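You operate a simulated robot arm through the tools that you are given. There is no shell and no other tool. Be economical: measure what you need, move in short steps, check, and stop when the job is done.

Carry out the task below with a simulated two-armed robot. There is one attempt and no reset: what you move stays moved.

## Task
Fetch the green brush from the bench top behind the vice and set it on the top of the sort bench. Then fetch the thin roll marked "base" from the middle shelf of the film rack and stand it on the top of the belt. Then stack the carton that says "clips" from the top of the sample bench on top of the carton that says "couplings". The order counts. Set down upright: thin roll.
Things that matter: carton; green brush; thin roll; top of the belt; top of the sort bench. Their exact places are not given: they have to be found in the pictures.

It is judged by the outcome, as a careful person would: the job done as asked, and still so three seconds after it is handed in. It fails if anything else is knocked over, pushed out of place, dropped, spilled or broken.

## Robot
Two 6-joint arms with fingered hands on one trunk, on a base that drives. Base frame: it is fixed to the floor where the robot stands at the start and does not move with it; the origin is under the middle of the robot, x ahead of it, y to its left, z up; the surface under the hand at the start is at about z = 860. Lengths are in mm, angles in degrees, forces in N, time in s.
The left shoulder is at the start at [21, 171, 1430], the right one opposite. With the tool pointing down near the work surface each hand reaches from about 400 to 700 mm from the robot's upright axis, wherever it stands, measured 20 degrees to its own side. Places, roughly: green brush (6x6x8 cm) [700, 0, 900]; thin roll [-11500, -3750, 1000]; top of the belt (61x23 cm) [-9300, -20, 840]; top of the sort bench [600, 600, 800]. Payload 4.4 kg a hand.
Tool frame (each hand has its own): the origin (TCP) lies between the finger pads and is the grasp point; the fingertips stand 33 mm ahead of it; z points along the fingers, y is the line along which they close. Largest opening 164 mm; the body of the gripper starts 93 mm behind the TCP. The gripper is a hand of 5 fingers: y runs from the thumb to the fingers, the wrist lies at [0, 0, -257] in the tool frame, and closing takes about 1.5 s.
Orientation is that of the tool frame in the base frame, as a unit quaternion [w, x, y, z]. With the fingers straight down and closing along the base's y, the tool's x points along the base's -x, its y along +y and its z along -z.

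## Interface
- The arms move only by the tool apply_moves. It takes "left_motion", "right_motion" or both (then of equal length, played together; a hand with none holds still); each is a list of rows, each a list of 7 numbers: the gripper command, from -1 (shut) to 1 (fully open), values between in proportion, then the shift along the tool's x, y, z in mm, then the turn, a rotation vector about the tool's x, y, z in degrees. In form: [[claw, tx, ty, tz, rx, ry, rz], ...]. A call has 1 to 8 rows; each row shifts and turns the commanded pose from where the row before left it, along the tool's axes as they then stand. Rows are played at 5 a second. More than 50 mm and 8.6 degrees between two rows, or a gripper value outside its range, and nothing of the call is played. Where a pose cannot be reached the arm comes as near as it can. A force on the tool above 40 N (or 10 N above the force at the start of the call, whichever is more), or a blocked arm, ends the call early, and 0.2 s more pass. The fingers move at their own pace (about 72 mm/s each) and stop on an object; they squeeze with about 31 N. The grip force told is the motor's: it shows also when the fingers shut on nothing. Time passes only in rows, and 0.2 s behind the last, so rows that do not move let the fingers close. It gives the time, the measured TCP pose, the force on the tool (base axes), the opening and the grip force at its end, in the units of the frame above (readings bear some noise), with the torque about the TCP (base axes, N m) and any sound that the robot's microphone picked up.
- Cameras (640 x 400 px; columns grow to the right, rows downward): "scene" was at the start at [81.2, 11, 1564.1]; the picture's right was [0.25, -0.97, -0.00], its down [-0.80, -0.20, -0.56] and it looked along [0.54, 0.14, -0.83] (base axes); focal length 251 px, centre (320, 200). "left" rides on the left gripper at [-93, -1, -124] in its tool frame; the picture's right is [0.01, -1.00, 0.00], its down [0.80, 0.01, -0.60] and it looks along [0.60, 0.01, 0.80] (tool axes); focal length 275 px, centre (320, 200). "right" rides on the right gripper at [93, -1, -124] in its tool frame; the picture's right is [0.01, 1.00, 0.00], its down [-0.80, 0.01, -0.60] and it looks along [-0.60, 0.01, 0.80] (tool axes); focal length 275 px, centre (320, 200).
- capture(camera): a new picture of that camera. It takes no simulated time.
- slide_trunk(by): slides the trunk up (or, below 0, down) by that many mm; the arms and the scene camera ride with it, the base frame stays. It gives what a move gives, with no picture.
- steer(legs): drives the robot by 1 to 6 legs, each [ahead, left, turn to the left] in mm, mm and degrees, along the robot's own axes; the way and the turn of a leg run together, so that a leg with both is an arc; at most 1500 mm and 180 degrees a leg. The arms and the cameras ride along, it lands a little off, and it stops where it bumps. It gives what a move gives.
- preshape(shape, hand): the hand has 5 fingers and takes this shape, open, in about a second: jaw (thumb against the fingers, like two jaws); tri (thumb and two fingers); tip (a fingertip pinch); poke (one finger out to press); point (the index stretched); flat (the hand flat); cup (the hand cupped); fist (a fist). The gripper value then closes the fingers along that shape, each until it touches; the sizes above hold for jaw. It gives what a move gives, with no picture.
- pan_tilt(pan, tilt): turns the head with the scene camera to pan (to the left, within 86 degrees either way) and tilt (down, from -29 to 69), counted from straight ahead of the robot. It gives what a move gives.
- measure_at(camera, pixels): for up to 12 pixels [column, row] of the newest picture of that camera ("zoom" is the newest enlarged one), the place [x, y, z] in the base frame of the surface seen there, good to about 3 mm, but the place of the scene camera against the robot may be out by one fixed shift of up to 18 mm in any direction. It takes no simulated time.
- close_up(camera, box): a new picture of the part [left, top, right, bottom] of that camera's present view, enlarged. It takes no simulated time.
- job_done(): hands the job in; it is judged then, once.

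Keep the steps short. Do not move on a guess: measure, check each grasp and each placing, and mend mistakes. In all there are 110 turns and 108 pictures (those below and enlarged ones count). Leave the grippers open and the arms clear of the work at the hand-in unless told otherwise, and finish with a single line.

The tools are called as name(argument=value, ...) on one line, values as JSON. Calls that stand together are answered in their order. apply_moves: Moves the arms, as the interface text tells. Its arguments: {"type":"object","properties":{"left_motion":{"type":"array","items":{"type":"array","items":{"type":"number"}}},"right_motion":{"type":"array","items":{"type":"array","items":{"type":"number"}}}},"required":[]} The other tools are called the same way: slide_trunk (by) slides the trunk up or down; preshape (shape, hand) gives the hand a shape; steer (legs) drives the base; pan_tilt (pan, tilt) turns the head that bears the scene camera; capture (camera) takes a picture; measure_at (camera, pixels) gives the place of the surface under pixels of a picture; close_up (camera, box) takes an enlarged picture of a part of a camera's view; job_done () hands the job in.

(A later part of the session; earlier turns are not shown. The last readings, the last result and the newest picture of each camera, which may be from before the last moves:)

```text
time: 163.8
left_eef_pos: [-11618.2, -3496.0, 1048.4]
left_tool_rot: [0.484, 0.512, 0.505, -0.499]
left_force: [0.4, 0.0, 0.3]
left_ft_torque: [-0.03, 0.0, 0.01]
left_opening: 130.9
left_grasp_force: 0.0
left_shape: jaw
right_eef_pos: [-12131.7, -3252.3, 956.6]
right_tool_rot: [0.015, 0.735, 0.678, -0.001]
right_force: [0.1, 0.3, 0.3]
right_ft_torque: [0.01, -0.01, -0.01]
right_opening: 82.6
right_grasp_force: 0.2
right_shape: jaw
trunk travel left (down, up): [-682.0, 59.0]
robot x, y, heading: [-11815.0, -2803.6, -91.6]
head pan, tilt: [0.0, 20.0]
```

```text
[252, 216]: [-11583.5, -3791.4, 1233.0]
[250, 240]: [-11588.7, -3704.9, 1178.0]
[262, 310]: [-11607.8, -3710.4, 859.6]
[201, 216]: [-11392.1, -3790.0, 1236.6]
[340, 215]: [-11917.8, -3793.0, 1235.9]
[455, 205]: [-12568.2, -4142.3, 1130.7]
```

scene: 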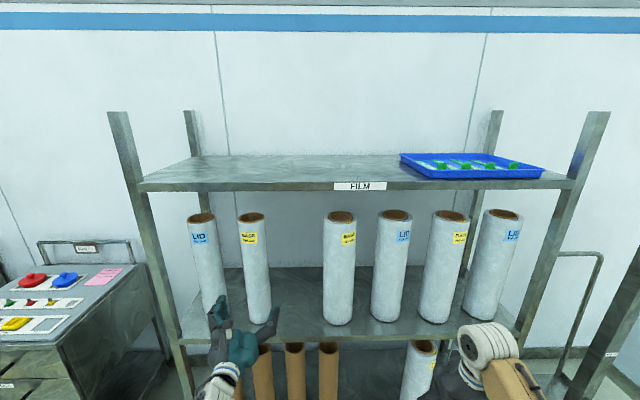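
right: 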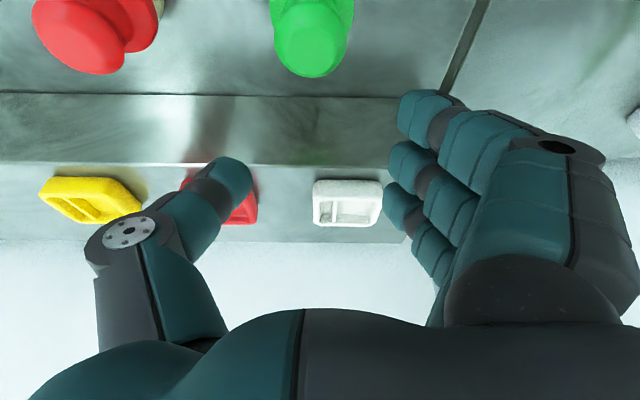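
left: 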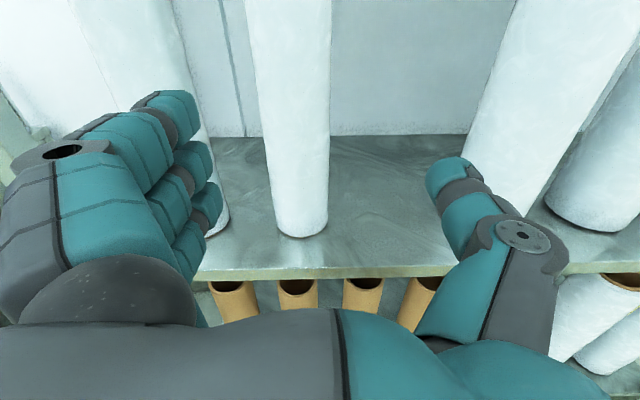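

The roll's centre is about (-11591,-3743) with radius ~44. I'll shift the hand +30 along its y, drive 180 mm ahead, and check.

apply_moves(left_motion=[[0.6, 0, 30, 0, 0, 0, 0], [0.6, 0, 0, 0, 0, 0, 0]])

steer(legs=[[140, 0, 0]])

capture(camera="left")

measure_at(camera="left", pixels=[[310, 60], [310, 120], [270, 60], [360, 60]])

```text
time: 164.4
left_eef_pos: [-11589.7, -3496.3, 1049.4]
left_tool_rot: [0.485, 0.512, 0.503, -0.499]
left_force: [-0.4, 0.0, -0.2]
left_ft_torque: [-0.01, 0.01, 0.04]
left_opening: 130.8
left_grasp_force: 0.0
left_shape: jaw
right_eef_pos: [-12132.5, -3252.9, 956.6]
right_tool_rot: [0.015, 0.735, 0.678, 0.0]
right_force: [-0.1, 0.7, -1.2]
right_ft_torque: [0.0, -0.05, -0.04]
right_opening: 82.3
right_grasp_force: 0.0
right_shape: jaw
trunk travel left (down, up): [-682.0, 59.0]
robot x, y, heading: [-11817.9, -2802.3, -91.0]
head pan, tilt: [0.0, 20.0]
```

```text
time: 165.7
left_eef_pos: [-11591.6, -3638.3, 1047.9]
left_tool_rot: [0.484, 0.512, 0.505, -0.498]
left_force: [-0.6, -0.4, 0.3]
left_ft_torque: [-0.03, 0.0, 0.0]
left_opening: 130.7
left_grasp_force: 0.0
left_shape: jaw
right_eef_pos: [-12135.8, -3394.0, 956.8]
right_tool_rot: [0.015, 0.736, 0.677, -0.001]
right_force: [0.1, -1.2, 0.1]
right_ft_torque: [0.06, 0.03, -0.01]
right_opening: 82.5
right_grasp_force: 0.0
right_shape: jaw
trunk travel left (down, up): [-682.0, 59.0]
robot x, y, heading: [-11818.2, -2940.7, -91.4]
head pan, tilt: [0.0, 20.0]
```

```text
60 pictures are left
```

left: 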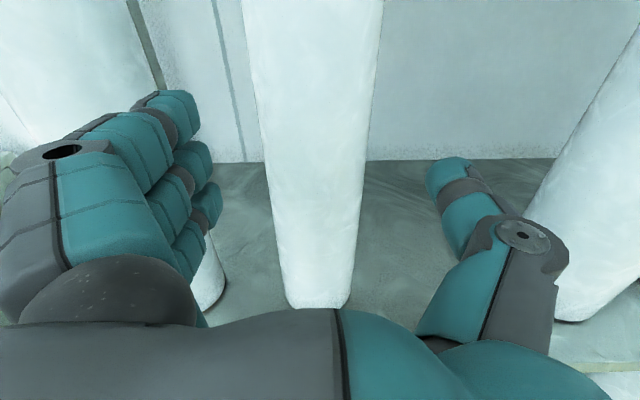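

```text
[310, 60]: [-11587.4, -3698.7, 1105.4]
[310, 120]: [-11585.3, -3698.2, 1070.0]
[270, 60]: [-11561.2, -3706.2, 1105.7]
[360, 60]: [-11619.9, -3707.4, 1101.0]
```

It's centred. I'll advance 100 mm along the tool axis to bring the roll between the fingers.

apply_moves(left_motion=[[0.6, 0, 1, 30, 0, 0, 0], [0.6, 0, 1, 30, 0, 0, 0], [0.6, 0, 1, 30, 0, 0, 0], [0.6, 0, 0, 8, 0, 0, 0], [0.6, 0, 0, 0, 0, 0, 0]])

capture(camera="left")

```text
time: 166.9
left_eef_pos: [-11591.0, -3723.9, 1065.1]
left_tool_rot: [0.482, 0.514, 0.506, -0.497]
left_force: [-0.2, 0.4, 0.1]
left_ft_torque: [0.01, 0.01, 0.0]
left_opening: 130.9
left_grasp_force: 0.1
left_shape: jaw
left hand out of reach, approached as far as the arm can: row 2, 3, 4
right_eef_pos: [-12134.1, -3393.8, 957.2]
right_tool_rot: [0.014, 0.735, 0.678, -0.001]
right_force: [-0.8, -0.1, -0.4]
right_ft_torque: [0.04, -0.01, 0.01]
right_opening: 82.8
right_grasp_force: 0.0
right_shape: jaw
trunk travel left (down, up): [-682.0, 59.0]
robot x, y, heading: [-11820.8, -2944.6, -91.3]
head pan, tilt: [0.0, 20.0]
```

```text
59 pictures are left
```

left: 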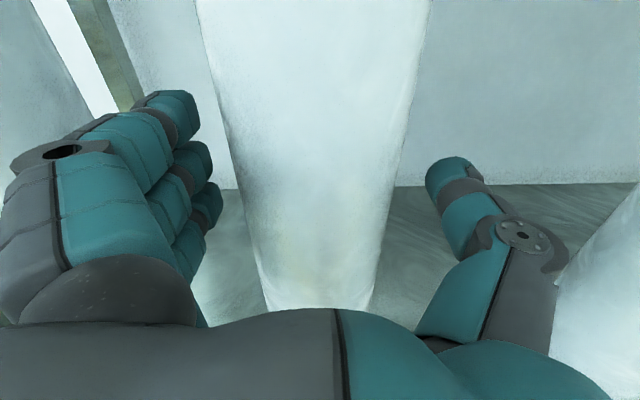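

The arm reached its limit at y=-3724. I'll creep the last 18 mm with the base, then close the hand.

steer(legs=[[18, 0, 0]])

apply_moves(left_motion=[[0.1, 0, 0, 0, 0, 0, 0], [-0.2, 0, 0, 0, 0, 0, 0], [-0.2, 0, 0, 0, 0, 0, 0], [-0.2, 0, 0, 0, 0, 0, 0], [-0.2, 0, 0, 0, 0, 0, 0]])

capture(camera="left")

```text
time: 167.7
left_eef_pos: [-11591.8, -3741.9, 1066.6]
left_tool_rot: [0.482, 0.514, 0.506, -0.497]
left_force: [0.5, -1.3, 0.1]
left_ft_torque: [-0.05, -0.02, 0.04]
left_opening: 130.9
left_grasp_force: 0.1
left_shape: jaw
right_eef_pos: [-12136.3, -3411.9, 956.8]
right_tool_rot: [0.015, 0.736, 0.677, -0.001]
right_force: [0.2, 0.3, -0.1]
right_ft_torque: [0.0, 0.0, 0.0]
right_opening: 82.9
right_grasp_force: 0.1
right_shape: jaw
trunk travel left (down, up): [-682.0, 59.0]
robot x, y, heading: [-11820.2, -2958.8, -91.3]
head pan, tilt: [0.0, 20.0]
```

```text
time: 168.9
left_eef_pos: [-11591.5, -3740.7, 1067.6]
left_tool_rot: [0.482, 0.514, 0.507, -0.497]
left_force: [0.8, 0.9, 3.3]
left_ft_torque: [-0.16, -0.17, 0.1]
left_opening: 82.1
left_grasp_force: 10.2
left_shape: jaw
right_eef_pos: [-12135.0, -3410.5, 957.8]
right_tool_rot: [0.016, 0.735, 0.677, -0.002]
right_force: [0.4, 0.2, -0.2]
right_ft_torque: [0.01, 0.07, 0.0]
right_opening: 82.5
right_grasp_force: 0.1
right_shape: jaw
trunk travel left (down, up): [-682.0, 59.0]
robot x, y, heading: [-11820.0, -2964.9, -91.3]
head pan, tilt: [0.0, 20.0]
```

```text
58 pictures are left
```

left: 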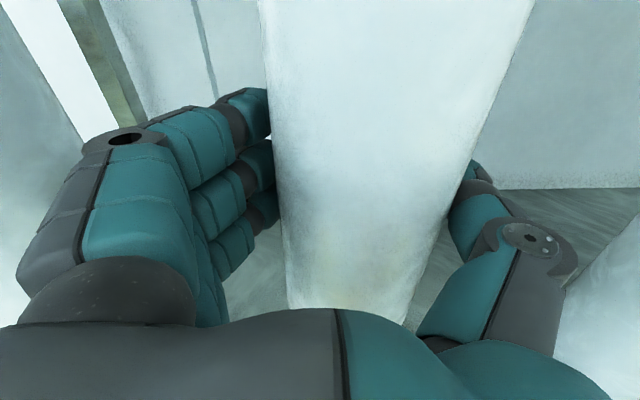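

The fingers touch at 82 mm. I'll squeeze fully.

apply_moves(left_motion=[[-0.6, 0, 0, 0, 0, 0, 0], [-1, 0, 0, 0, 0, 0, 0], [-1, 0, 0, 0, 0, 0, 0], [-1, 0, 0, 0, 0, 0, 0]])

slide_trunk(by=30)

capture(camera="left")

capture(camera="scene")

```text
time: 169.9
left_eef_pos: [-11591.0, -3741.2, 1067.4]
left_tool_rot: [0.482, 0.514, 0.507, -0.496]
left_force: [3.0, -0.4, 2.0]
left_ft_torque: [-0.06, -0.23, 0.05]
left_opening: 82.3
left_grasp_force: 31.5
left_shape: jaw
right_eef_pos: [-12135.0, -3410.2, 956.8]
right_tool_rot: [0.016, 0.735, 0.678, 0.0]
right_force: [-0.2, 0.1, 0.0]
right_ft_torque: [0.01, 0.01, 0.0]
right_opening: 82.5
right_grasp_force: 0.1
right_shape: jaw
trunk travel left (down, up): [-682.0, 59.0]
robot x, y, heading: [-11821.5, -2960.1, -91.0]
head pan, tilt: [0.0, 20.0]
```

```text
time: 170.6
left_eef_pos: [-11591.7, -3742.5, 1093.8]
left_tool_rot: [0.481, 0.515, 0.508, -0.496]
left_force: [-0.8, -0.8, -9.7]
left_ft_torque: [0.09, -0.18, 0.0]
left_opening: 82.6
left_grasp_force: 31.2
left_shape: jaw
right_eef_pos: [-12134.7, -3412.0, 986.8]
right_tool_rot: [0.014, 0.736, 0.677, 0.0]
right_force: [-0.6, -0.7, 0.2]
right_ft_torque: [0.03, 0.02, -0.04]
right_opening: 82.5
right_grasp_force: 0.0
right_shape: jaw
trunk travel left (down, up): [-712.0, 29.0]
robot x, y, heading: [-11821.3, -2961.0, -91.1]
head pan, tilt: [0.0, 20.0]
```

```text
57 pictures are left
```

left: 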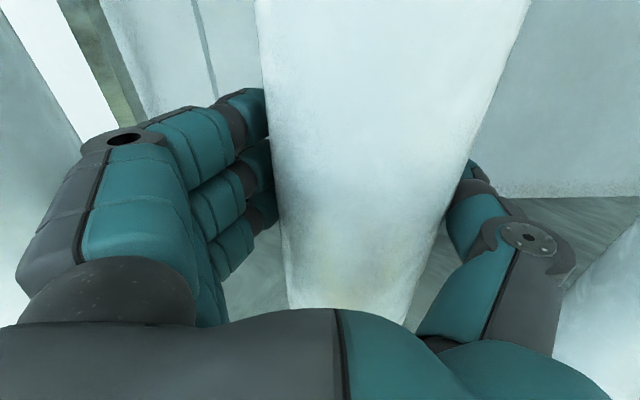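

```text
56 pictures are left
```

scene: 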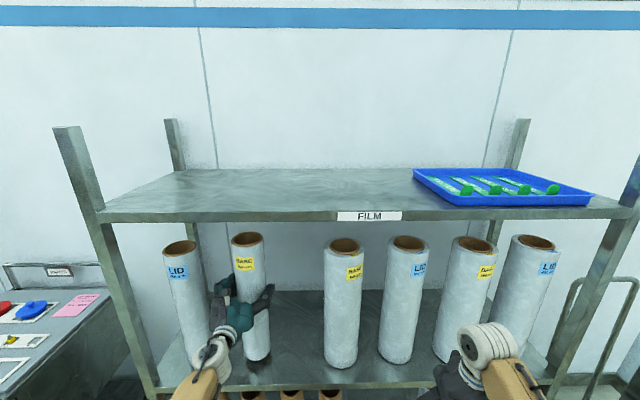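

It's lifted: the load reads about 10 N and the roll is upright. I back straight out 560 mm, turn to face +x, and look.

steer(legs=[[-560, 0, 0], [0, 0, 91]])

pan_tilt(pan=40, tilt=20)

capture(camera="scene")

```text
time: 177.7
left_eef_pos: [-11027.3, -2161.8, 1095.5]
left_tool_rot: [0.692, 0.004, 0.722, -0.009]
left_force: [-0.4, 0.5, -9.3]
left_ft_torque: [0.2, 0.09, -0.02]
left_opening: 82.3
left_grasp_force: 31.3
left_shape: jaw
right_eef_pos: [-11354.7, -2708.8, 987.5]
right_tool_rot: [0.01, 0.038, 0.999, 0.01]
right_force: [0.9, 0.1, 0.3]
right_ft_torque: [0.04, -0.03, 0.0]
right_opening: 82.7
right_grasp_force: 0.0
right_shape: jaw
trunk travel left (down, up): [-712.0, 29.0]
robot x, y, heading: [-11806.3, -2392.8, -0.6]
head pan, tilt: [0.0, 20.0]
```

```text
time: 178.8
left_eef_pos: [-11026.2, -2163.1, 1095.4]
left_tool_rot: [0.692, 0.004, 0.721, -0.009]
left_force: [-0.6, 0.4, -8.7]
left_ft_torque: [0.2, 0.08, 0.02]
left_opening: 82.4
left_grasp_force: 30.8
left_shape: jaw
right_eef_pos: [-11354.1, -2708.7, 986.8]
right_tool_rot: [0.011, 0.039, 0.999, 0.01]
right_force: [-0.5, -0.1, 0.0]
right_ft_torque: [-0.01, -0.03, -0.01]
right_opening: 82.5
right_grasp_force: 0.1
right_shape: jaw
trunk travel left (down, up): [-712.0, 29.0]
robot x, y, heading: [-11804.3, -2396.5, -0.9]
head pan, tilt: [40.0, 20.0]
```

```text
55 pictures are left
```

scene: 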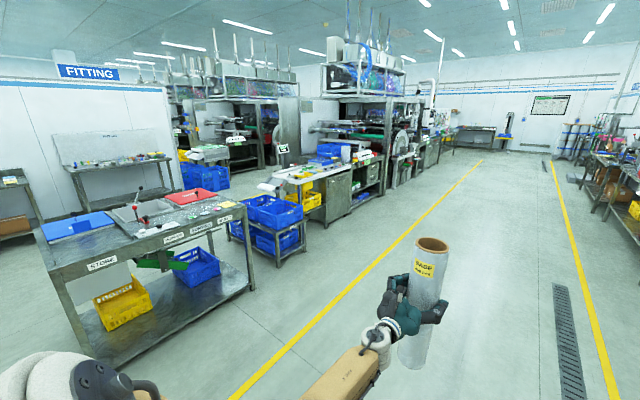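

The belt should be near (310,175), by the yellow crate. I'll zoom and measure.

close_up(camera="scene", box=[210, 110, 400, 250])

measure_at(camera="scene", pixels=[[296, 175], [270, 188], [320, 167], [335, 150], [360, 158], [280, 215], [245, 215], [210, 155], [330, 195], [60, 250], [240, 200]])

```text
2.86 times, centred on (305, 180) of scene
```

zoom: 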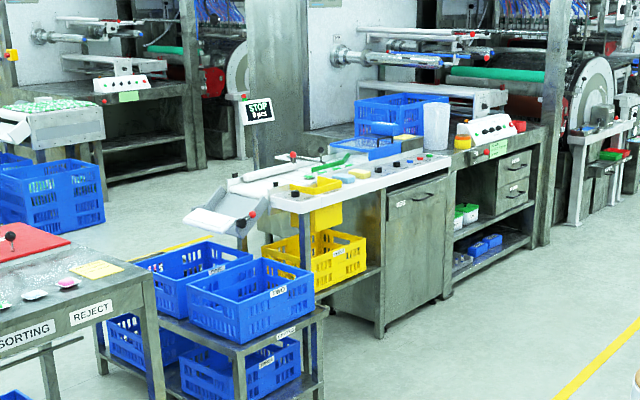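

```text
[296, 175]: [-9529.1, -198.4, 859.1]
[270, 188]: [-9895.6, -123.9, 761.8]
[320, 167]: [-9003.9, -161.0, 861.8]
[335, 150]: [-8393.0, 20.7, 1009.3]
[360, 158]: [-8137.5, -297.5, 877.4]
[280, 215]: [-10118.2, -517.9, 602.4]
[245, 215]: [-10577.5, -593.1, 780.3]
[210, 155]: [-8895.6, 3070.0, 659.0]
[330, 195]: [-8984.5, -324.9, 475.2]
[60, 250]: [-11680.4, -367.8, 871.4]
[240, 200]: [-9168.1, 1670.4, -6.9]
```

The belt sits behind a narrow control table whose front edge is at about y=-330. I'll drive along the aisle to x≈-9080, turn to face +y, and look.

steer(legs=[[1500, 0, 0], [1220, 0, 0], [0, 0, 91], [500, 0, 0]])

pan_tilt(pan=10, tilt=25)

capture(camera="scene")

```text
time: 198.3
left_eef_pos: [-9339.1, -1146.5, 1095.2]
left_tool_rot: [-0.489, 0.515, -0.507, -0.489]
left_force: [-0.4, 0.7, -10.2]
left_ft_torque: [-0.09, 0.2, -0.01]
left_opening: 82.3
left_grasp_force: 30.4
left_shape: jaw
right_eef_pos: [-8786.3, -1463.0, 986.3]
right_tool_rot: [-0.001, -0.688, 0.726, 0.014]
right_force: [0.1, 0.7, -0.4]
right_ft_torque: [-0.03, -0.01, 0.02]
right_opening: 82.5
right_grasp_force: 0.1
right_shape: jaw
trunk travel left (down, up): [-712.0, 29.0]
robot x, y, heading: [-9088.2, -1921.4, 90.2]
head pan, tilt: [40.0, 20.0]
```

```text
time: 199.3
left_eef_pos: [-9338.9, -1148.8, 1094.2]
left_tool_rot: [-0.489, 0.515, -0.507, -0.489]
left_force: [-0.7, -0.3, -9.7]
left_ft_torque: [-0.1, 0.24, 0.01]
left_opening: 82.5
left_grasp_force: 31.1
left_shape: jaw
right_eef_pos: [-8786.6, -1461.6, 986.8]
right_tool_rot: [0.001, -0.688, 0.726, 0.015]
right_force: [1.3, -0.2, -0.1]
right_ft_torque: [-0.01, -0.03, -0.01]
right_opening: 82.2
right_grasp_force: 0.0
right_shape: jaw
trunk travel left (down, up): [-712.0, 29.0]
robot x, y, heading: [-9090.0, -1921.6, 90.3]
head pan, tilt: [10.0, 25.0]
```

```text
53 pictures are left
```

scene: 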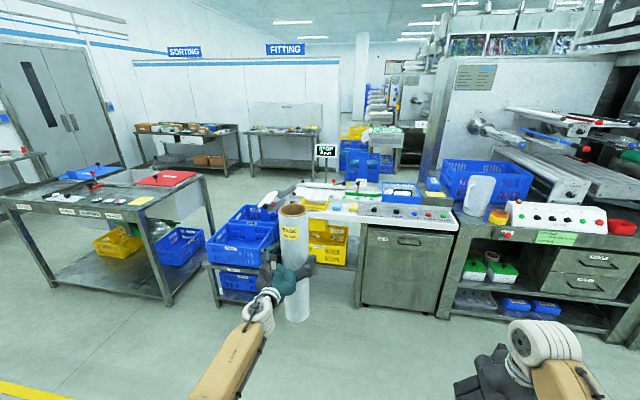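

close_up(camera="scene", box=[240, 140, 480, 260])

measure_at(camera="zoom", pixels=[[200, 130], [250, 128], [300, 138], [340, 125], [280, 170], [330, 180], [430, 140], [480, 190], [560, 220], [110, 160], [230, 90], [390, 180]])

```text
2.67 times, centred on (360, 200) of scene
```

zoom: 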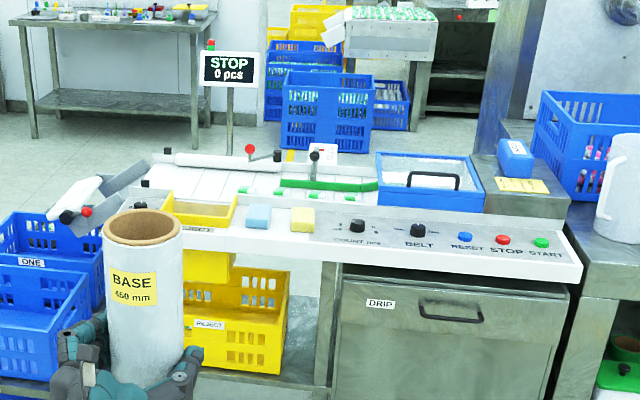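

```text
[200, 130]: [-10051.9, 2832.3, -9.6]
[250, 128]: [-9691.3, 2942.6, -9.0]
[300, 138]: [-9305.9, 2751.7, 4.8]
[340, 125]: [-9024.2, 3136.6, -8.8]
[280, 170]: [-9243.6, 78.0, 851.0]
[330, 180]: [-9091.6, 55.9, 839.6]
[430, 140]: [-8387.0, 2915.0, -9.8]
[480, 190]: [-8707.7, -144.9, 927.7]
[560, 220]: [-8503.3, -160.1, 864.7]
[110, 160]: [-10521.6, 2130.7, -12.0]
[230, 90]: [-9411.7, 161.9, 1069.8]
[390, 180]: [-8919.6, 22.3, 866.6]
```

I need clearance above the table. I'll raise the roll by pulling the hand in and up, and lift the trunk the rest of the way.

slide_trunk(by=28)

apply_moves(left_motion=[[-1, -5, 0, -20, 0, 0, 0], [-1, -15, 0, -20, 0, 0, 0], [-1, -20, 0, -15, 0, 0, 0], [-1, -20, 0, -10, 0, 0, 0], [-1, -20, 0, 0, 0, 0, 0], [-1, 0, 0, 0, 0, 0, 0]])

```text
time: 200.0
left_eef_pos: [-9340.3, -1147.5, 1122.7]
left_tool_rot: [-0.488, 0.515, -0.507, -0.489]
left_force: [-0.1, 0.4, -9.1]
left_ft_torque: [-0.09, 0.21, -0.01]
left_opening: 82.7
left_grasp_force: 31.0
left_shape: jaw
right_eef_pos: [-8787.3, -1462.0, 1015.7]
right_tool_rot: [0.0, -0.688, 0.726, 0.014]
right_force: [0.2, 0.8, -0.2]
right_ft_torque: [0.02, 0.03, 0.01]
right_opening: 82.1
right_grasp_force: 0.1
right_shape: jaw
trunk travel left (down, up): [-740.0, 1.0]
robot x, y, heading: [-9085.7, -1921.4, 90.3]
head pan, tilt: [10.0, 25.0]
```

```text
time: 201.4
left_eef_pos: [-9340.0, -1208.2, 1205.4]
left_tool_rot: [-0.488, 0.515, -0.507, -0.489]
left_force: [-0.1, -0.5, -9.1]
left_ft_torque: [-0.07, 0.2, 0.0]
left_opening: 82.5
left_grasp_force: 30.9
left_shape: jaw
right_eef_pos: [-8786.3, -1461.4, 1014.8]
right_tool_rot: [0.0, -0.688, 0.726, 0.015]
right_force: [-0.5, 0.2, 0.7]
right_ft_torque: [0.0, 0.0, -0.01]
right_opening: 82.6
right_grasp_force: 0.1
right_shape: jaw
trunk travel left (down, up): [-740.0, 1.0]
robot x, y, heading: [-9084.9, -1920.3, 90.5]
head pan, tilt: [10.0, 25.0]
```

The roll's bottom is now at z≈938. I'll drive 650 mm ahead and look down at the belt.

steer(legs=[[650, 0, 0]])

pan_tilt(pan=5, tilt=35)

capture(camera="scene")

close_up(camera="scene", box=[160, 80, 480, 280])

```text
time: 205.1
left_eef_pos: [-9349.0, -547.3, 1205.4]
left_tool_rot: [-0.488, 0.516, -0.506, -0.49]
left_force: [-1.2, -0.1, -9.3]
left_ft_torque: [-0.1, 0.16, -0.03]
left_opening: 82.7
left_grasp_force: 30.8
left_shape: jaw
right_eef_pos: [-8794.7, -799.2, 1016.2]
right_tool_rot: [0.0, -0.69, 0.724, 0.014]
right_force: [0.0, -0.3, -0.8]
right_ft_torque: [-0.02, -0.02, -0.01]
right_opening: 82.7
right_grasp_force: 0.0
right_shape: jaw
trunk travel left (down, up): [-740.0, 1.0]
robot x, y, heading: [-9092.8, -1258.6, 90.5]
head pan, tilt: [10.0, 25.0]
```

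```text
time: 205.8
left_eef_pos: [-9350.4, -548.4, 1206.1]
left_tool_rot: [-0.488, 0.516, -0.507, -0.49]
left_force: [0.4, -0.1, -9.1]
left_ft_torque: [-0.08, 0.21, 0.03]
left_opening: 82.5
left_grasp_force: 30.9
left_shape: jaw
right_eef_pos: [-8794.4, -799.4, 1015.3]
right_tool_rot: [0.0, -0.69, 0.724, 0.015]
right_force: [-0.3, -0.8, 1.1]
right_ft_torque: [0.01, 0.01, 0.0]
right_opening: 82.8
right_grasp_force: 0.0
right_shape: jaw
trunk travel left (down, up): [-740.0, 1.0]
robot x, y, heading: [-9095.1, -1261.0, 90.5]
head pan, tilt: [5.0, 35.0]
```

```text
51 pictures are left
```

scene: 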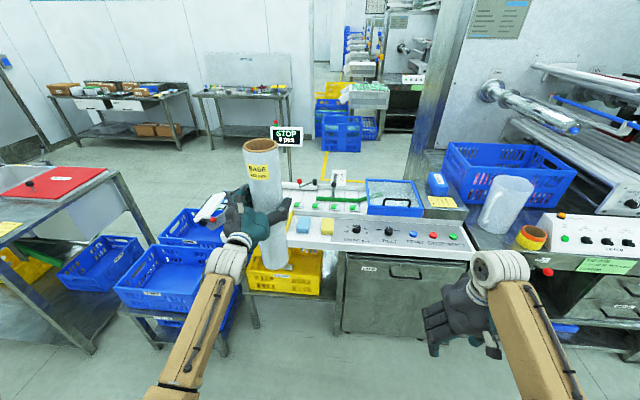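

```text
2.00 times, centred on (320, 180) of scene
```

zoom: 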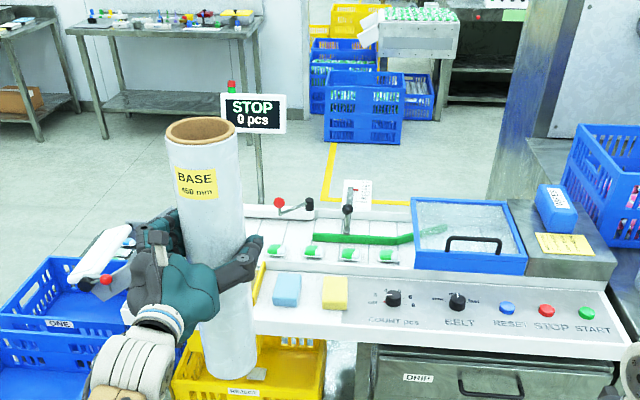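

capture(camera="left")

measure_at(camera="zoom", pixels=[[270, 228], [300, 228], [330, 228], [265, 250], [312, 252], [350, 238], [275, 205], [385, 257], [290, 265], [287, 290], [335, 290], [330, 212]])

```text
49 pictures are left
```

left: 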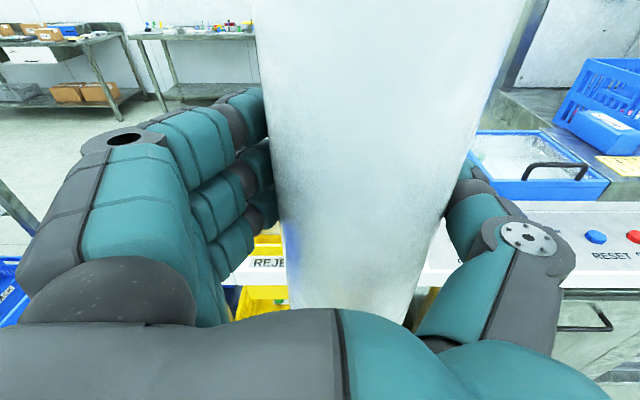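

```text
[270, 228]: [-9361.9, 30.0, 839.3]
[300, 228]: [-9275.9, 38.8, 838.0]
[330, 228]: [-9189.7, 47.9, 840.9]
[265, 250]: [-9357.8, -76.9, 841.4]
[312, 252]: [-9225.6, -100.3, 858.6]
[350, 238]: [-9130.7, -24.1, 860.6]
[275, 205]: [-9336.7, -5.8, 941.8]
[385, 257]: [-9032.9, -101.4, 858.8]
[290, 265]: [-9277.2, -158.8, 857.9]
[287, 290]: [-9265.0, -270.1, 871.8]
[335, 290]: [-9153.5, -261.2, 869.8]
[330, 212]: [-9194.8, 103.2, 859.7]
```

The roll hides the middle of the belt, and a lever with a red ball reaches over it near (280,203). I'll shift 300 mm left to look at the belt unobstructed.

steer(legs=[[0, 300, 0]])

pan_tilt(pan=-5, tilt=35)

close_up(camera="scene", box=[220, 100, 460, 250])

```text
time: 207.9
left_eef_pos: [-9648.1, -549.6, 1205.4]
left_tool_rot: [-0.49, 0.514, -0.508, -0.488]
left_force: [-0.7, 0.1, -9.9]
left_ft_torque: [-0.09, 0.2, -0.01]
left_opening: 82.4
left_grasp_force: 30.7
left_shape: jaw
right_eef_pos: [-9094.9, -802.7, 1014.8]
right_tool_rot: [0.001, -0.687, 0.726, 0.015]
right_force: [-0.3, 0.5, -1.3]
right_ft_torque: [-0.02, -0.03, -0.01]
right_opening: 82.4
right_grasp_force: 0.2
right_shape: jaw
trunk travel left (down, up): [-740.0, 1.0]
robot x, y, heading: [-9397.0, -1260.6, 90.1]
head pan, tilt: [5.0, 35.0]
```

```text
time: 208.6
left_eef_pos: [-9646.7, -548.9, 1204.5]
left_tool_rot: [-0.488, 0.515, -0.508, -0.488]
left_force: [0.5, 0.4, -10.3]
left_ft_torque: [-0.1, 0.19, -0.02]
left_opening: 82.6
left_grasp_force: 31.0
left_shape: jaw
right_eef_pos: [-9094.5, -802.3, 1014.5]
right_tool_rot: [0.0, -0.688, 0.726, 0.014]
right_force: [0.5, 0.5, -0.4]
right_ft_torque: [-0.01, 0.0, 0.03]
right_opening: 82.5
right_grasp_force: 0.0
right_shape: jaw
trunk travel left (down, up): [-740.0, 1.0]
robot x, y, heading: [-9395.2, -1265.4, 90.1]
head pan, tilt: [-5.0, 35.0]
```

```text
2.67 times, centred on (340, 175) of scene
```

zoom: 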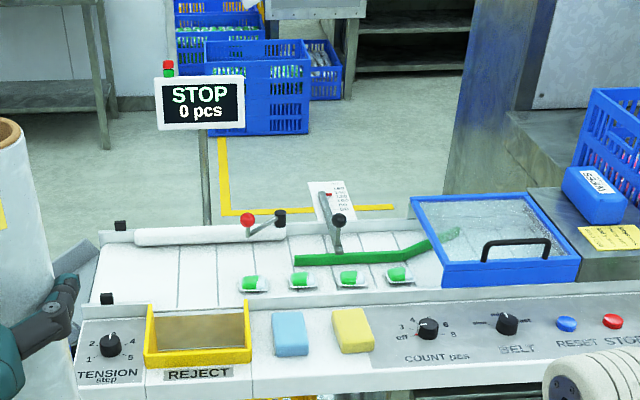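

The left part of the belt is free (zoom 100-230 × 250-295), left of the four green tubs. I'll measure it.

measure_at(camera="zoom", pixels=[[165, 270], [110, 270], [220, 270], [165, 250], [165, 295], [240, 285], [165, 236], [247, 219], [165, 303], [85, 285], [108, 297], [200, 335]])

```text
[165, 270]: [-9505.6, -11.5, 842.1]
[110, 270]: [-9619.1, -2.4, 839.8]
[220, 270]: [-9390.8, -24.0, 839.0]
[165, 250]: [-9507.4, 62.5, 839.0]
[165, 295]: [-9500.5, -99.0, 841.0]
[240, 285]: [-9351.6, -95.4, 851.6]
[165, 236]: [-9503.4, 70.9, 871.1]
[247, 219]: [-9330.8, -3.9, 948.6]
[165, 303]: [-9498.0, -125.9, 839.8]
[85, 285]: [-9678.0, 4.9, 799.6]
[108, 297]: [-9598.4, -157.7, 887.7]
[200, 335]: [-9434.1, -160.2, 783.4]
```

The free spot's centre is about (-9490,-30), belt z≈840-850. I'll shift 157 mm right and check the floor clearance ahead.

steer(legs=[[200, -157, 0]])

pan_tilt(pan=10, tilt=58)

capture(camera="scene")

```text
time: 210.4
left_eef_pos: [-9487.1, -343.8, 1205.6]
left_tool_rot: [-0.49, 0.513, -0.509, -0.488]
left_force: [0.0, 0.4, -10.7]
left_ft_torque: [-0.08, 0.18, 0.01]
left_opening: 82.5
left_grasp_force: 30.8
left_shape: jaw
right_eef_pos: [-8934.7, -599.5, 1014.0]
right_tool_rot: [0.0, -0.688, 0.726, 0.014]
right_force: [0.7, -0.4, 0.7]
right_ft_torque: [0.02, 0.01, 0.01]
right_opening: 82.6
right_grasp_force: 0.1
right_shape: jaw
trunk travel left (down, up): [-740.0, 1.0]
robot x, y, heading: [-9236.3, -1062.3, 90.4]
head pan, tilt: [-5.0, 35.0]
```

```text
time: 211.3
left_eef_pos: [-9488.6, -346.7, 1205.5]
left_tool_rot: [-0.489, 0.515, -0.509, -0.487]
left_force: [-0.2, -0.7, -10.2]
left_ft_torque: [-0.09, 0.23, -0.03]
left_opening: 82.7
left_grasp_force: 31.5
left_shape: jaw
right_eef_pos: [-8935.4, -600.3, 1014.9]
right_tool_rot: [0.0, -0.686, 0.727, 0.015]
right_force: [0.1, 0.1, 0.4]
right_ft_torque: [0.02, -0.03, 0.01]
right_opening: 82.5
right_grasp_force: 0.1
right_shape: jaw
trunk travel left (down, up): [-740.0, 1.0]
robot x, y, heading: [-9236.0, -1057.5, 90.2]
head pan, tilt: [10.0, 58.0]
```

```text
47 pictures are left
```

scene: 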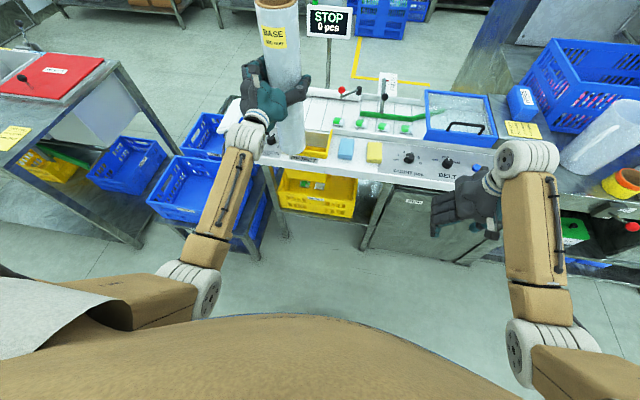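

measure_at(camera="scene", pixels=[[258, 258], [285, 232], [362, 248], [320, 212], [250, 240], [365, 275], [400, 185], [458, 190], [345, 150], [190, 212], [330, 185]])

```text
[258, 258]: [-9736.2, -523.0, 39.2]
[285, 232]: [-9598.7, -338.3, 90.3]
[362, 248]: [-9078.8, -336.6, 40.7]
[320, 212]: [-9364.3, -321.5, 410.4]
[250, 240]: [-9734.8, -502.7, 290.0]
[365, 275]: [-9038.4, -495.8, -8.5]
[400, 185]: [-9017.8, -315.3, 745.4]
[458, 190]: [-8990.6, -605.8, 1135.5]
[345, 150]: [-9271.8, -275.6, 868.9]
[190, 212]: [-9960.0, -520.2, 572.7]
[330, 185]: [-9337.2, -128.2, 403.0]
```

The stand leg is at x=-9736 and the table front at y≈-337, so there's room. I'll drive 314 mm ahead to bring the roll above the free belt patch.

steer(legs=[[314, 0, 0]])

pan_tilt(pan=15, tilt=50)

capture(camera="scene")

capture(camera="left")

```text
time: 213.4
left_eef_pos: [-9487.7, -29.9, 1203.8]
left_tool_rot: [-0.489, 0.515, -0.509, -0.487]
left_force: [-0.3, -0.3, -10.3]
left_ft_torque: [-0.09, 0.21, 0.04]
left_opening: 82.7
left_grasp_force: 31.0
left_shape: jaw
right_eef_pos: [-8933.8, -284.2, 1013.5]
right_tool_rot: [0.0, -0.686, 0.727, 0.014]
right_force: [0.0, 0.3, 0.0]
right_ft_torque: [-0.04, -0.02, 0.0]
right_opening: 82.7
right_grasp_force: 0.0
right_shape: jaw
trunk travel left (down, up): [-740.0, 1.0]
robot x, y, heading: [-9237.9, -747.2, 90.0]
head pan, tilt: [10.0, 58.0]
```

```text
time: 214.1
left_eef_pos: [-9489.1, -30.0, 1202.9]
left_tool_rot: [-0.488, 0.515, -0.509, -0.487]
left_force: [0.3, -0.3, -8.9]
left_ft_torque: [-0.06, 0.2, 0.01]
left_opening: 82.7
left_grasp_force: 30.6
left_shape: jaw
right_eef_pos: [-8936.1, -285.7, 1014.1]
right_tool_rot: [0.0, -0.686, 0.728, 0.014]
right_force: [0.2, 0.2, 0.3]
right_ft_torque: [0.02, 0.05, 0.0]
right_opening: 82.3
right_grasp_force: 0.1
right_shape: jaw
trunk travel left (down, up): [-740.0, 1.0]
robot x, y, heading: [-9236.7, -739.4, 90.0]
head pan, tilt: [15.0, 50.0]
```

```text
46 pictures are left
```

scene: 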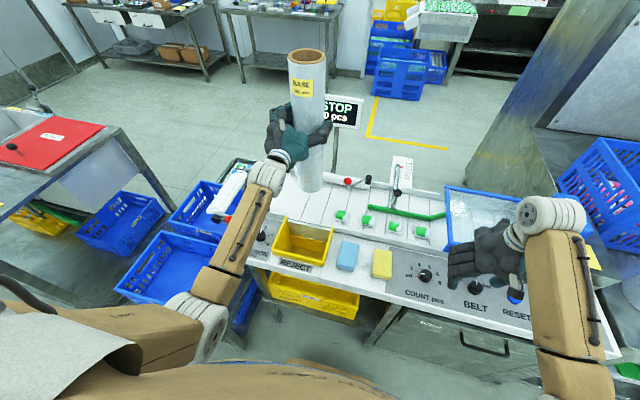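

```text
45 pictures are left
```

left: 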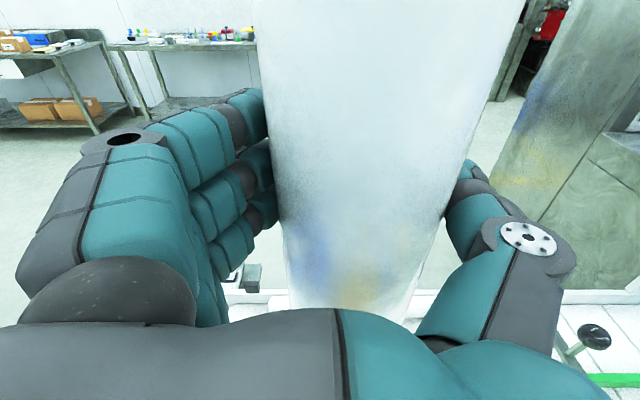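

The roll hangs above the free belt patch. I'll lower it 70 mm first.

apply_moves(left_motion=[[-1, 18, 0, 0, 0, 0, 0], [-1, 18, 0, 0, 0, 0, 0], [-1, 18, 0, 1, 0, 0, 0], [-1, 18, 0, 2, 0, 0, 0], [-1, 0, 0, 0, 0, 0, 0]])

close_up(camera="scene", box=[220, 100, 420, 260])

```text
time: 215.3
left_eef_pos: [-9486.6, -31.4, 1134.8]
left_tool_rot: [-0.49, 0.513, -0.509, -0.487]
left_force: [0.2, 0.1, -9.7]
left_ft_torque: [-0.07, 0.24, 0.03]
left_opening: 82.6
left_grasp_force: 31.0
left_shape: jaw
right_eef_pos: [-8933.6, -285.2, 1015.4]
right_tool_rot: [0.001, -0.686, 0.727, 0.014]
right_force: [0.8, -0.8, 0.6]
right_ft_torque: [-0.02, 0.01, 0.0]
right_opening: 82.7
right_grasp_force: 0.1
right_shape: jaw
trunk travel left (down, up): [-740.0, 1.0]
robot x, y, heading: [-9236.2, -743.5, 89.8]
head pan, tilt: [15.0, 50.0]
```

```text
2.50 times, centred on (320, 180) of scene
```

zoom: 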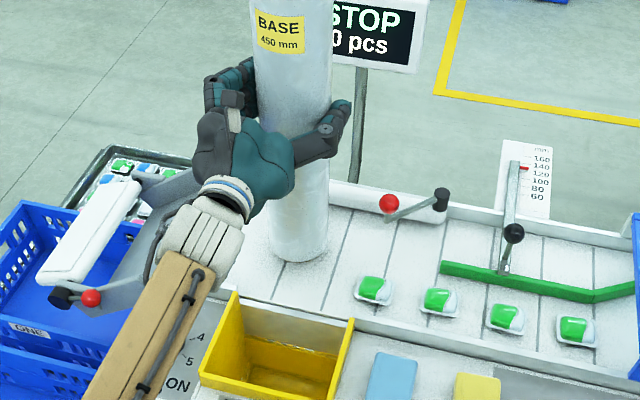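

The roll is over clear belt. I'll go down in small steps to contact.

apply_moves(left_motion=[[-1, 8, 0, 0, 0, 0, 0], [-1, 6, 0, 0, 0, 0, 0], [-1, 3, 0, 0, 0, 0, 0], [-1, 0, 0, 0, 0, 0, 0]])

```text
time: 216.3
left_eef_pos: [-9487.5, -30.9, 1117.0]
left_tool_rot: [-0.49, 0.513, -0.507, -0.49]
left_force: [-1.8, -1.0, -0.8]
left_ft_torque: [-0.01, 0.22, 0.01]
left_opening: 83.1
left_grasp_force: 30.8
left_shape: jaw
right_eef_pos: [-8933.9, -285.9, 1015.1]
right_tool_rot: [0.0, -0.686, 0.727, 0.015]
right_force: [-0.2, -0.8, 0.4]
right_ft_torque: [0.02, -0.01, -0.02]
right_opening: 82.4
right_grasp_force: 0.1
right_shape: jaw
trunk travel left (down, up): [-740.0, 1.0]
robot x, y, heading: [-9240.9, -741.1, 89.9]
head pan, tilt: [15.0, 50.0]
```

The belt now carries the weight (force -10 → -1 N). I'll open the hand.

apply_moves(left_motion=[[-1, 1, 0, 0, 0, 0, 0], [-0.2, 0, 0, 0, 0, 0, 0], [0.1, 0, 0, 0, 0, 0, 0], [0.3, 0, 0, 0, 0, 0, 0], [0.55, 0, 0, 0, 0, 0, 0], [0.55, 0, 0, 0, 0, 0, 0], [0.55, 0, 0, 0, 0, 0, 0]])

capture(camera="left")

close_up(camera="scene", box=[220, 60, 420, 260])

```text
time: 217.9
left_eef_pos: [-9487.2, -32.3, 1115.0]
left_tool_rot: [-0.489, 0.514, -0.508, -0.488]
left_force: [2.1, -0.5, -1.0]
left_ft_torque: [0.0, 0.08, 0.01]
left_opening: 127.3
left_grasp_force: 0.0
left_shape: jaw
right_eef_pos: [-8934.0, -285.4, 1014.4]
right_tool_rot: [0.001, -0.686, 0.727, 0.015]
right_force: [0.2, 1.2, -0.8]
right_ft_torque: [0.0, 0.0, 0.02]
right_opening: 82.5
right_grasp_force: 0.0
right_shape: jaw
trunk travel left (down, up): [-740.0, 1.0]
robot x, y, heading: [-9237.9, -742.4, 90.1]
head pan, tilt: [15.0, 50.0]
```

```text
43 pictures are left
```

left: 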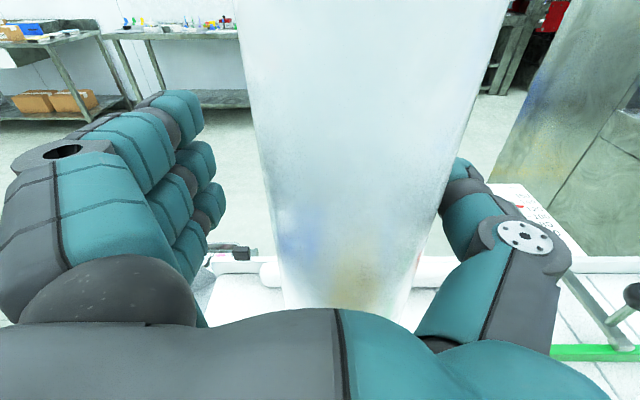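

```text
2.00 times, centred on (320, 160) of scene
```

zoom: 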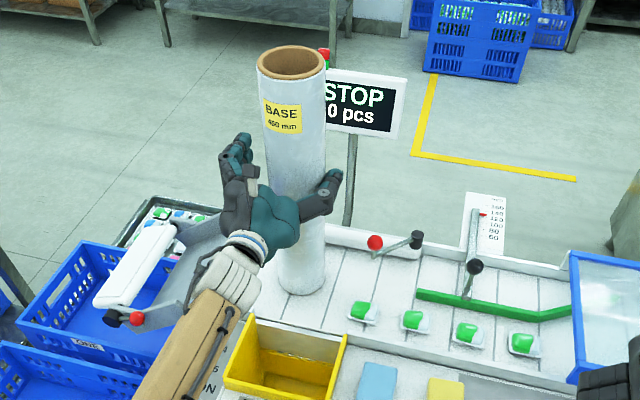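

The roll stands on its own, but the thumb is close to it. I'll shift the hand 18 mm toward the thumb side for clearance, then look before pulling back.

apply_moves(left_motion=[[0.8, 0, -6, 0, 0, 0, 0], [0.9, 0, -6, 0, 0, 0, 0], [0.9, 0, -6, 0, 0, 0, 0], [0.9, 0, 0, 0, 0, 0, 0]])

capture(camera="left")

```text
time: 218.9
left_eef_pos: [-9468.4, -34.0, 1115.7]
left_tool_rot: [-0.489, 0.515, -0.509, -0.487]
left_force: [-0.6, 0.0, 0.5]
left_ft_torque: [0.02, -0.01, 0.02]
left_opening: 155.7
left_grasp_force: 0.1
left_shape: jaw
right_eef_pos: [-8935.7, -286.4, 1016.3]
right_tool_rot: [0.001, -0.687, 0.727, 0.014]
right_force: [-0.4, -0.3, 0.6]
right_ft_torque: [-0.01, 0.01, -0.02]
right_opening: 82.6
right_grasp_force: 0.1
right_shape: jaw
trunk travel left (down, up): [-740.0, 1.0]
robot x, y, heading: [-9237.0, -743.4, 89.8]
head pan, tilt: [15.0, 50.0]
```

```text
41 pictures are left
```

left: 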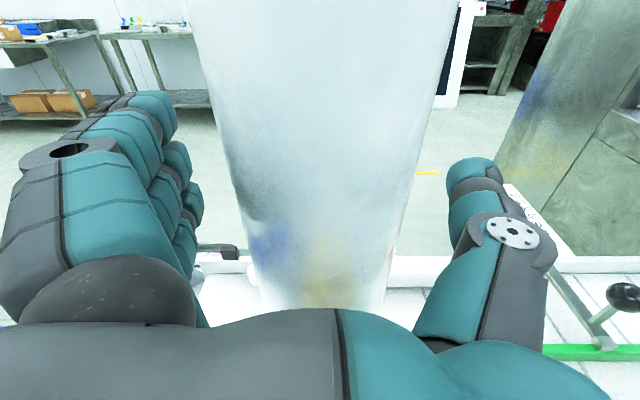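

Both sides are clear. I'll drive straight back 900 mm and check the roll.

steer(legs=[[-900, 0, 0]])

pan_tilt(pan=10, tilt=22)

capture(camera="scene")

```text
time: 223.6
left_eef_pos: [-9465.0, -930.1, 1115.3]
left_tool_rot: [0.492, -0.511, 0.511, 0.485]
left_force: [0.8, 0.3, 1.0]
left_ft_torque: [0.01, -0.01, 0.0]
left_opening: 155.3
left_grasp_force: 0.2
left_shape: jaw
right_eef_pos: [-8931.9, -1190.0, 1014.8]
right_tool_rot: [0.001, -0.683, 0.73, 0.014]
right_force: [-1.3, 0.7, -0.5]
right_ft_torque: [0.01, 0.0, -0.03]
right_opening: 82.4
right_grasp_force: 0.0
right_shape: jaw
trunk travel left (down, up): [-740.0, 1.0]
robot x, y, heading: [-9238.3, -1643.3, 89.4]
head pan, tilt: [15.0, 50.0]
```

```text
time: 224.6
left_eef_pos: [-9463.0, -930.3, 1115.4]
left_tool_rot: [-0.492, 0.511, -0.51, -0.486]
left_force: [-1.1, -0.4, 0.1]
left_ft_torque: [0.03, 0.01, 0.0]
left_opening: 155.4
left_grasp_force: 0.0
left_shape: jaw
right_eef_pos: [-8932.1, -1188.8, 1014.0]
right_tool_rot: [0.001, -0.684, 0.73, 0.015]
right_force: [-1.0, 1.1, 0.0]
right_ft_torque: [0.02, 0.0, -0.03]
right_opening: 82.5
right_grasp_force: 0.0
right_shape: jaw
trunk travel left (down, up): [-740.0, 1.0]
robot x, y, heading: [-9238.5, -1643.7, 89.3]
head pan, tilt: [10.0, 22.0]
```

```text
40 pictures are left
```

scene: 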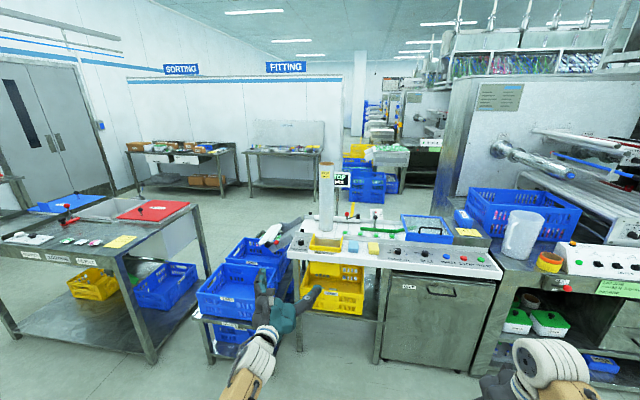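

The roll stands upright on the belt. Next the cartons: I'll zoom into the far benches with brown boxes first.

close_up(camera="scene", box=[110, 110, 350, 220])

```text
2.67 times, centred on (230, 165) of scene
```

zoom: 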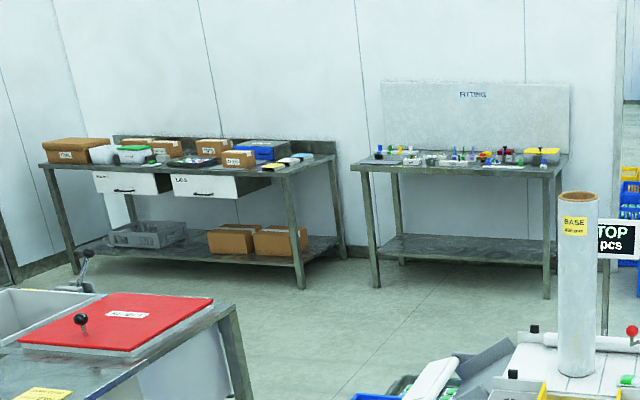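

Several labelled cartons stand on the left bench. I'll zoom in harder.

close_up(camera="scene", box=[120, 135, 240, 200])

measure_at(camera="zoom", pixels=[[80, 120], [200, 100], [330, 110], [400, 140], [390, 270], [520, 290], [480, 165], [100, 170]])

```text
5.33 times, centred on (180, 168) of scene
```

zoom: 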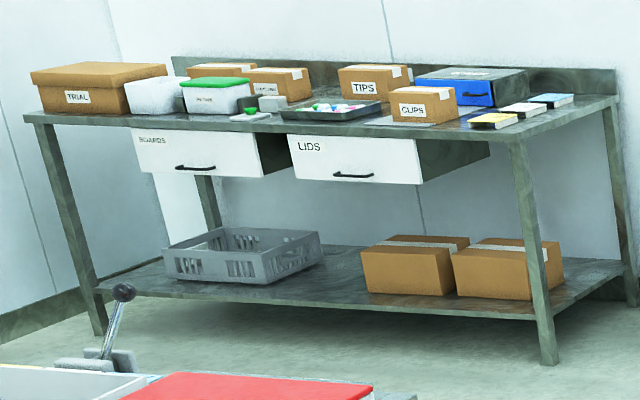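

```text
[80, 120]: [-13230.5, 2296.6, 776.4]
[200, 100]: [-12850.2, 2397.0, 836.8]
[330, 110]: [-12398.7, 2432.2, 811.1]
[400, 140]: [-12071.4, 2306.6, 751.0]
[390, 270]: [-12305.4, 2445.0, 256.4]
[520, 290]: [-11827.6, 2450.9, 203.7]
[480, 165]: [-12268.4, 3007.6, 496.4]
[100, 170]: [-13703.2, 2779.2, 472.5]
```

The "CLIPS" carton is at the bench's front right (~(-12070,2300)), and another label behind may be "COUPLINGS". I'll back up a bit, strafe left to x≈-12450, and look at the way north.

steer(legs=[[-300, 0, 0.7], [0, 1500, 0], [0, 1500, 0], [0, 250, 0]])

pan_tilt(pan=0, tilt=22)

capture(camera="scene")

```text
time: 242.2
left_eef_pos: [-12753.6, -1312.0, 1114.7]
left_tool_rot: [-0.484, 0.519, -0.503, -0.493]
left_force: [-1.1, -0.4, 0.3]
left_ft_torque: [-0.01, -0.01, -0.04]
left_opening: 155.6
left_grasp_force: 0.1
left_shape: jaw
right_eef_pos: [-12214.0, -1554.3, 1015.9]
right_tool_rot: [-0.001, -0.694, 0.72, 0.015]
right_force: [-0.3, 0.3, -0.1]
right_ft_torque: [-0.01, -0.02, 0.01]
right_opening: 82.2
right_grasp_force: 0.0
right_shape: jaw
trunk travel left (down, up): [-740.0, 1.0]
robot x, y, heading: [-12505.6, -2018.5, 91.3]
head pan, tilt: [10.0, 22.0]
```

```text
time: 242.9
left_eef_pos: [-12752.3, -1311.8, 1114.9]
left_tool_rot: [-0.484, 0.519, -0.503, -0.493]
left_force: [-0.2, -0.8, -0.2]
left_ft_torque: [0.01, 0.01, 0.01]
left_opening: 155.7
left_grasp_force: 0.0
left_shape: jaw
right_eef_pos: [-12214.0, -1553.9, 1014.5]
right_tool_rot: [0.001, -0.694, 0.72, 0.015]
right_force: [1.0, -0.2, -0.9]
right_ft_torque: [-0.02, -0.01, -0.02]
right_opening: 82.8
right_grasp_force: 0.0
right_shape: jaw
trunk travel left (down, up): [-740.0, 1.0]
robot x, y, heading: [-12508.4, -2019.4, 91.6]
head pan, tilt: [0.0, 22.0]
```

```text
37 pictures are left
```

scene: 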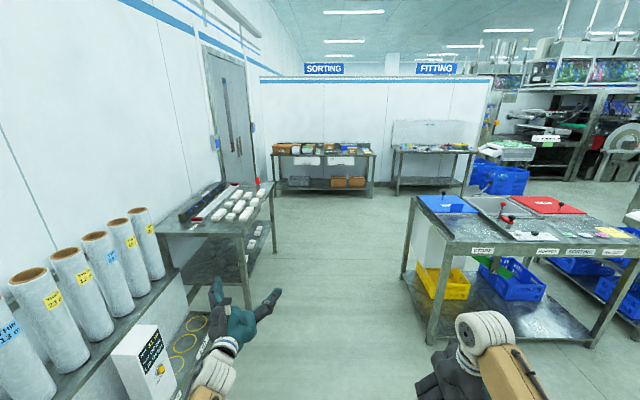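

There's a corridor between the left table and the STORE table. I'll measure its width.

measure_at(camera="scene", pixels=[[241, 234], [274, 186], [250, 300], [430, 243], [402, 280], [432, 340], [183, 265], [330, 250], [150, 330], [320, 156]])

```text
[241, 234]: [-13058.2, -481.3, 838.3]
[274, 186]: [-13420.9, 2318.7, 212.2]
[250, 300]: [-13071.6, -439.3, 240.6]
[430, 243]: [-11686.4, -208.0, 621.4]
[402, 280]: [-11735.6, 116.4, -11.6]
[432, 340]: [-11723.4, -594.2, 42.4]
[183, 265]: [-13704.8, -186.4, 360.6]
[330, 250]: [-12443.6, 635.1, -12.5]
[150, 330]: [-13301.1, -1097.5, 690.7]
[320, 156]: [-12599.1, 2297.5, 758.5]
```

The corridor runs from x=-13058 to -11735. I'll centre at -12400, straighten up, and drive north to y≈1150.

steer(legs=[[0, -110, -1.6], [1500, 0, 0], [1500, 0, 0], [150, 0, 0]])

pan_tilt(pan=0, tilt=30)

capture(camera="scene")

```text
time: 259.1
left_eef_pos: [-12578.9, 1852.6, 1114.1]
left_tool_rot: [-0.491, 0.512, -0.511, -0.485]
left_force: [-0.3, 0.2, -0.3]
left_ft_torque: [0.02, 0.01, -0.03]
left_opening: 155.8
left_grasp_force: 0.2
left_shape: jaw
right_eef_pos: [-12048.3, 1592.8, 1014.1]
right_tool_rot: [0.0, -0.682, 0.731, 0.014]
right_force: [0.0, -0.1, -0.5]
right_ft_torque: [-0.05, 0.02, 0.02]
right_opening: 82.6
right_grasp_force: 0.0
right_shape: jaw
trunk travel left (down, up): [-740.0, 1.0]
robot x, y, heading: [-12356.7, 1140.3, 89.7]
head pan, tilt: [0.0, 22.0]
```

```text
time: 259.8
left_eef_pos: [-12579.7, 1851.4, 1114.7]
left_tool_rot: [0.492, -0.511, 0.511, 0.485]
left_force: [0.1, -0.4, 0.4]
left_ft_torque: [0.01, 0.0, 0.02]
left_opening: 155.7
left_grasp_force: 0.0
left_shape: jaw
right_eef_pos: [-12048.0, 1591.6, 1015.1]
right_tool_rot: [0.001, -0.682, 0.731, 0.015]
right_force: [-0.3, -0.4, -0.1]
right_ft_torque: [-0.03, -0.03, 0.0]
right_opening: 82.3
right_grasp_force: 0.0
right_shape: jaw
trunk travel left (down, up): [-740.0, 1.0]
robot x, y, heading: [-12359.1, 1138.4, 89.5]
head pan, tilt: [0.0, 30.0]
```

```text
36 pictures are left
```

scene: 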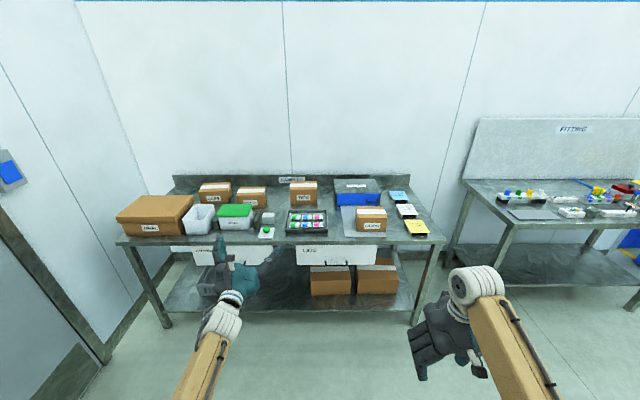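

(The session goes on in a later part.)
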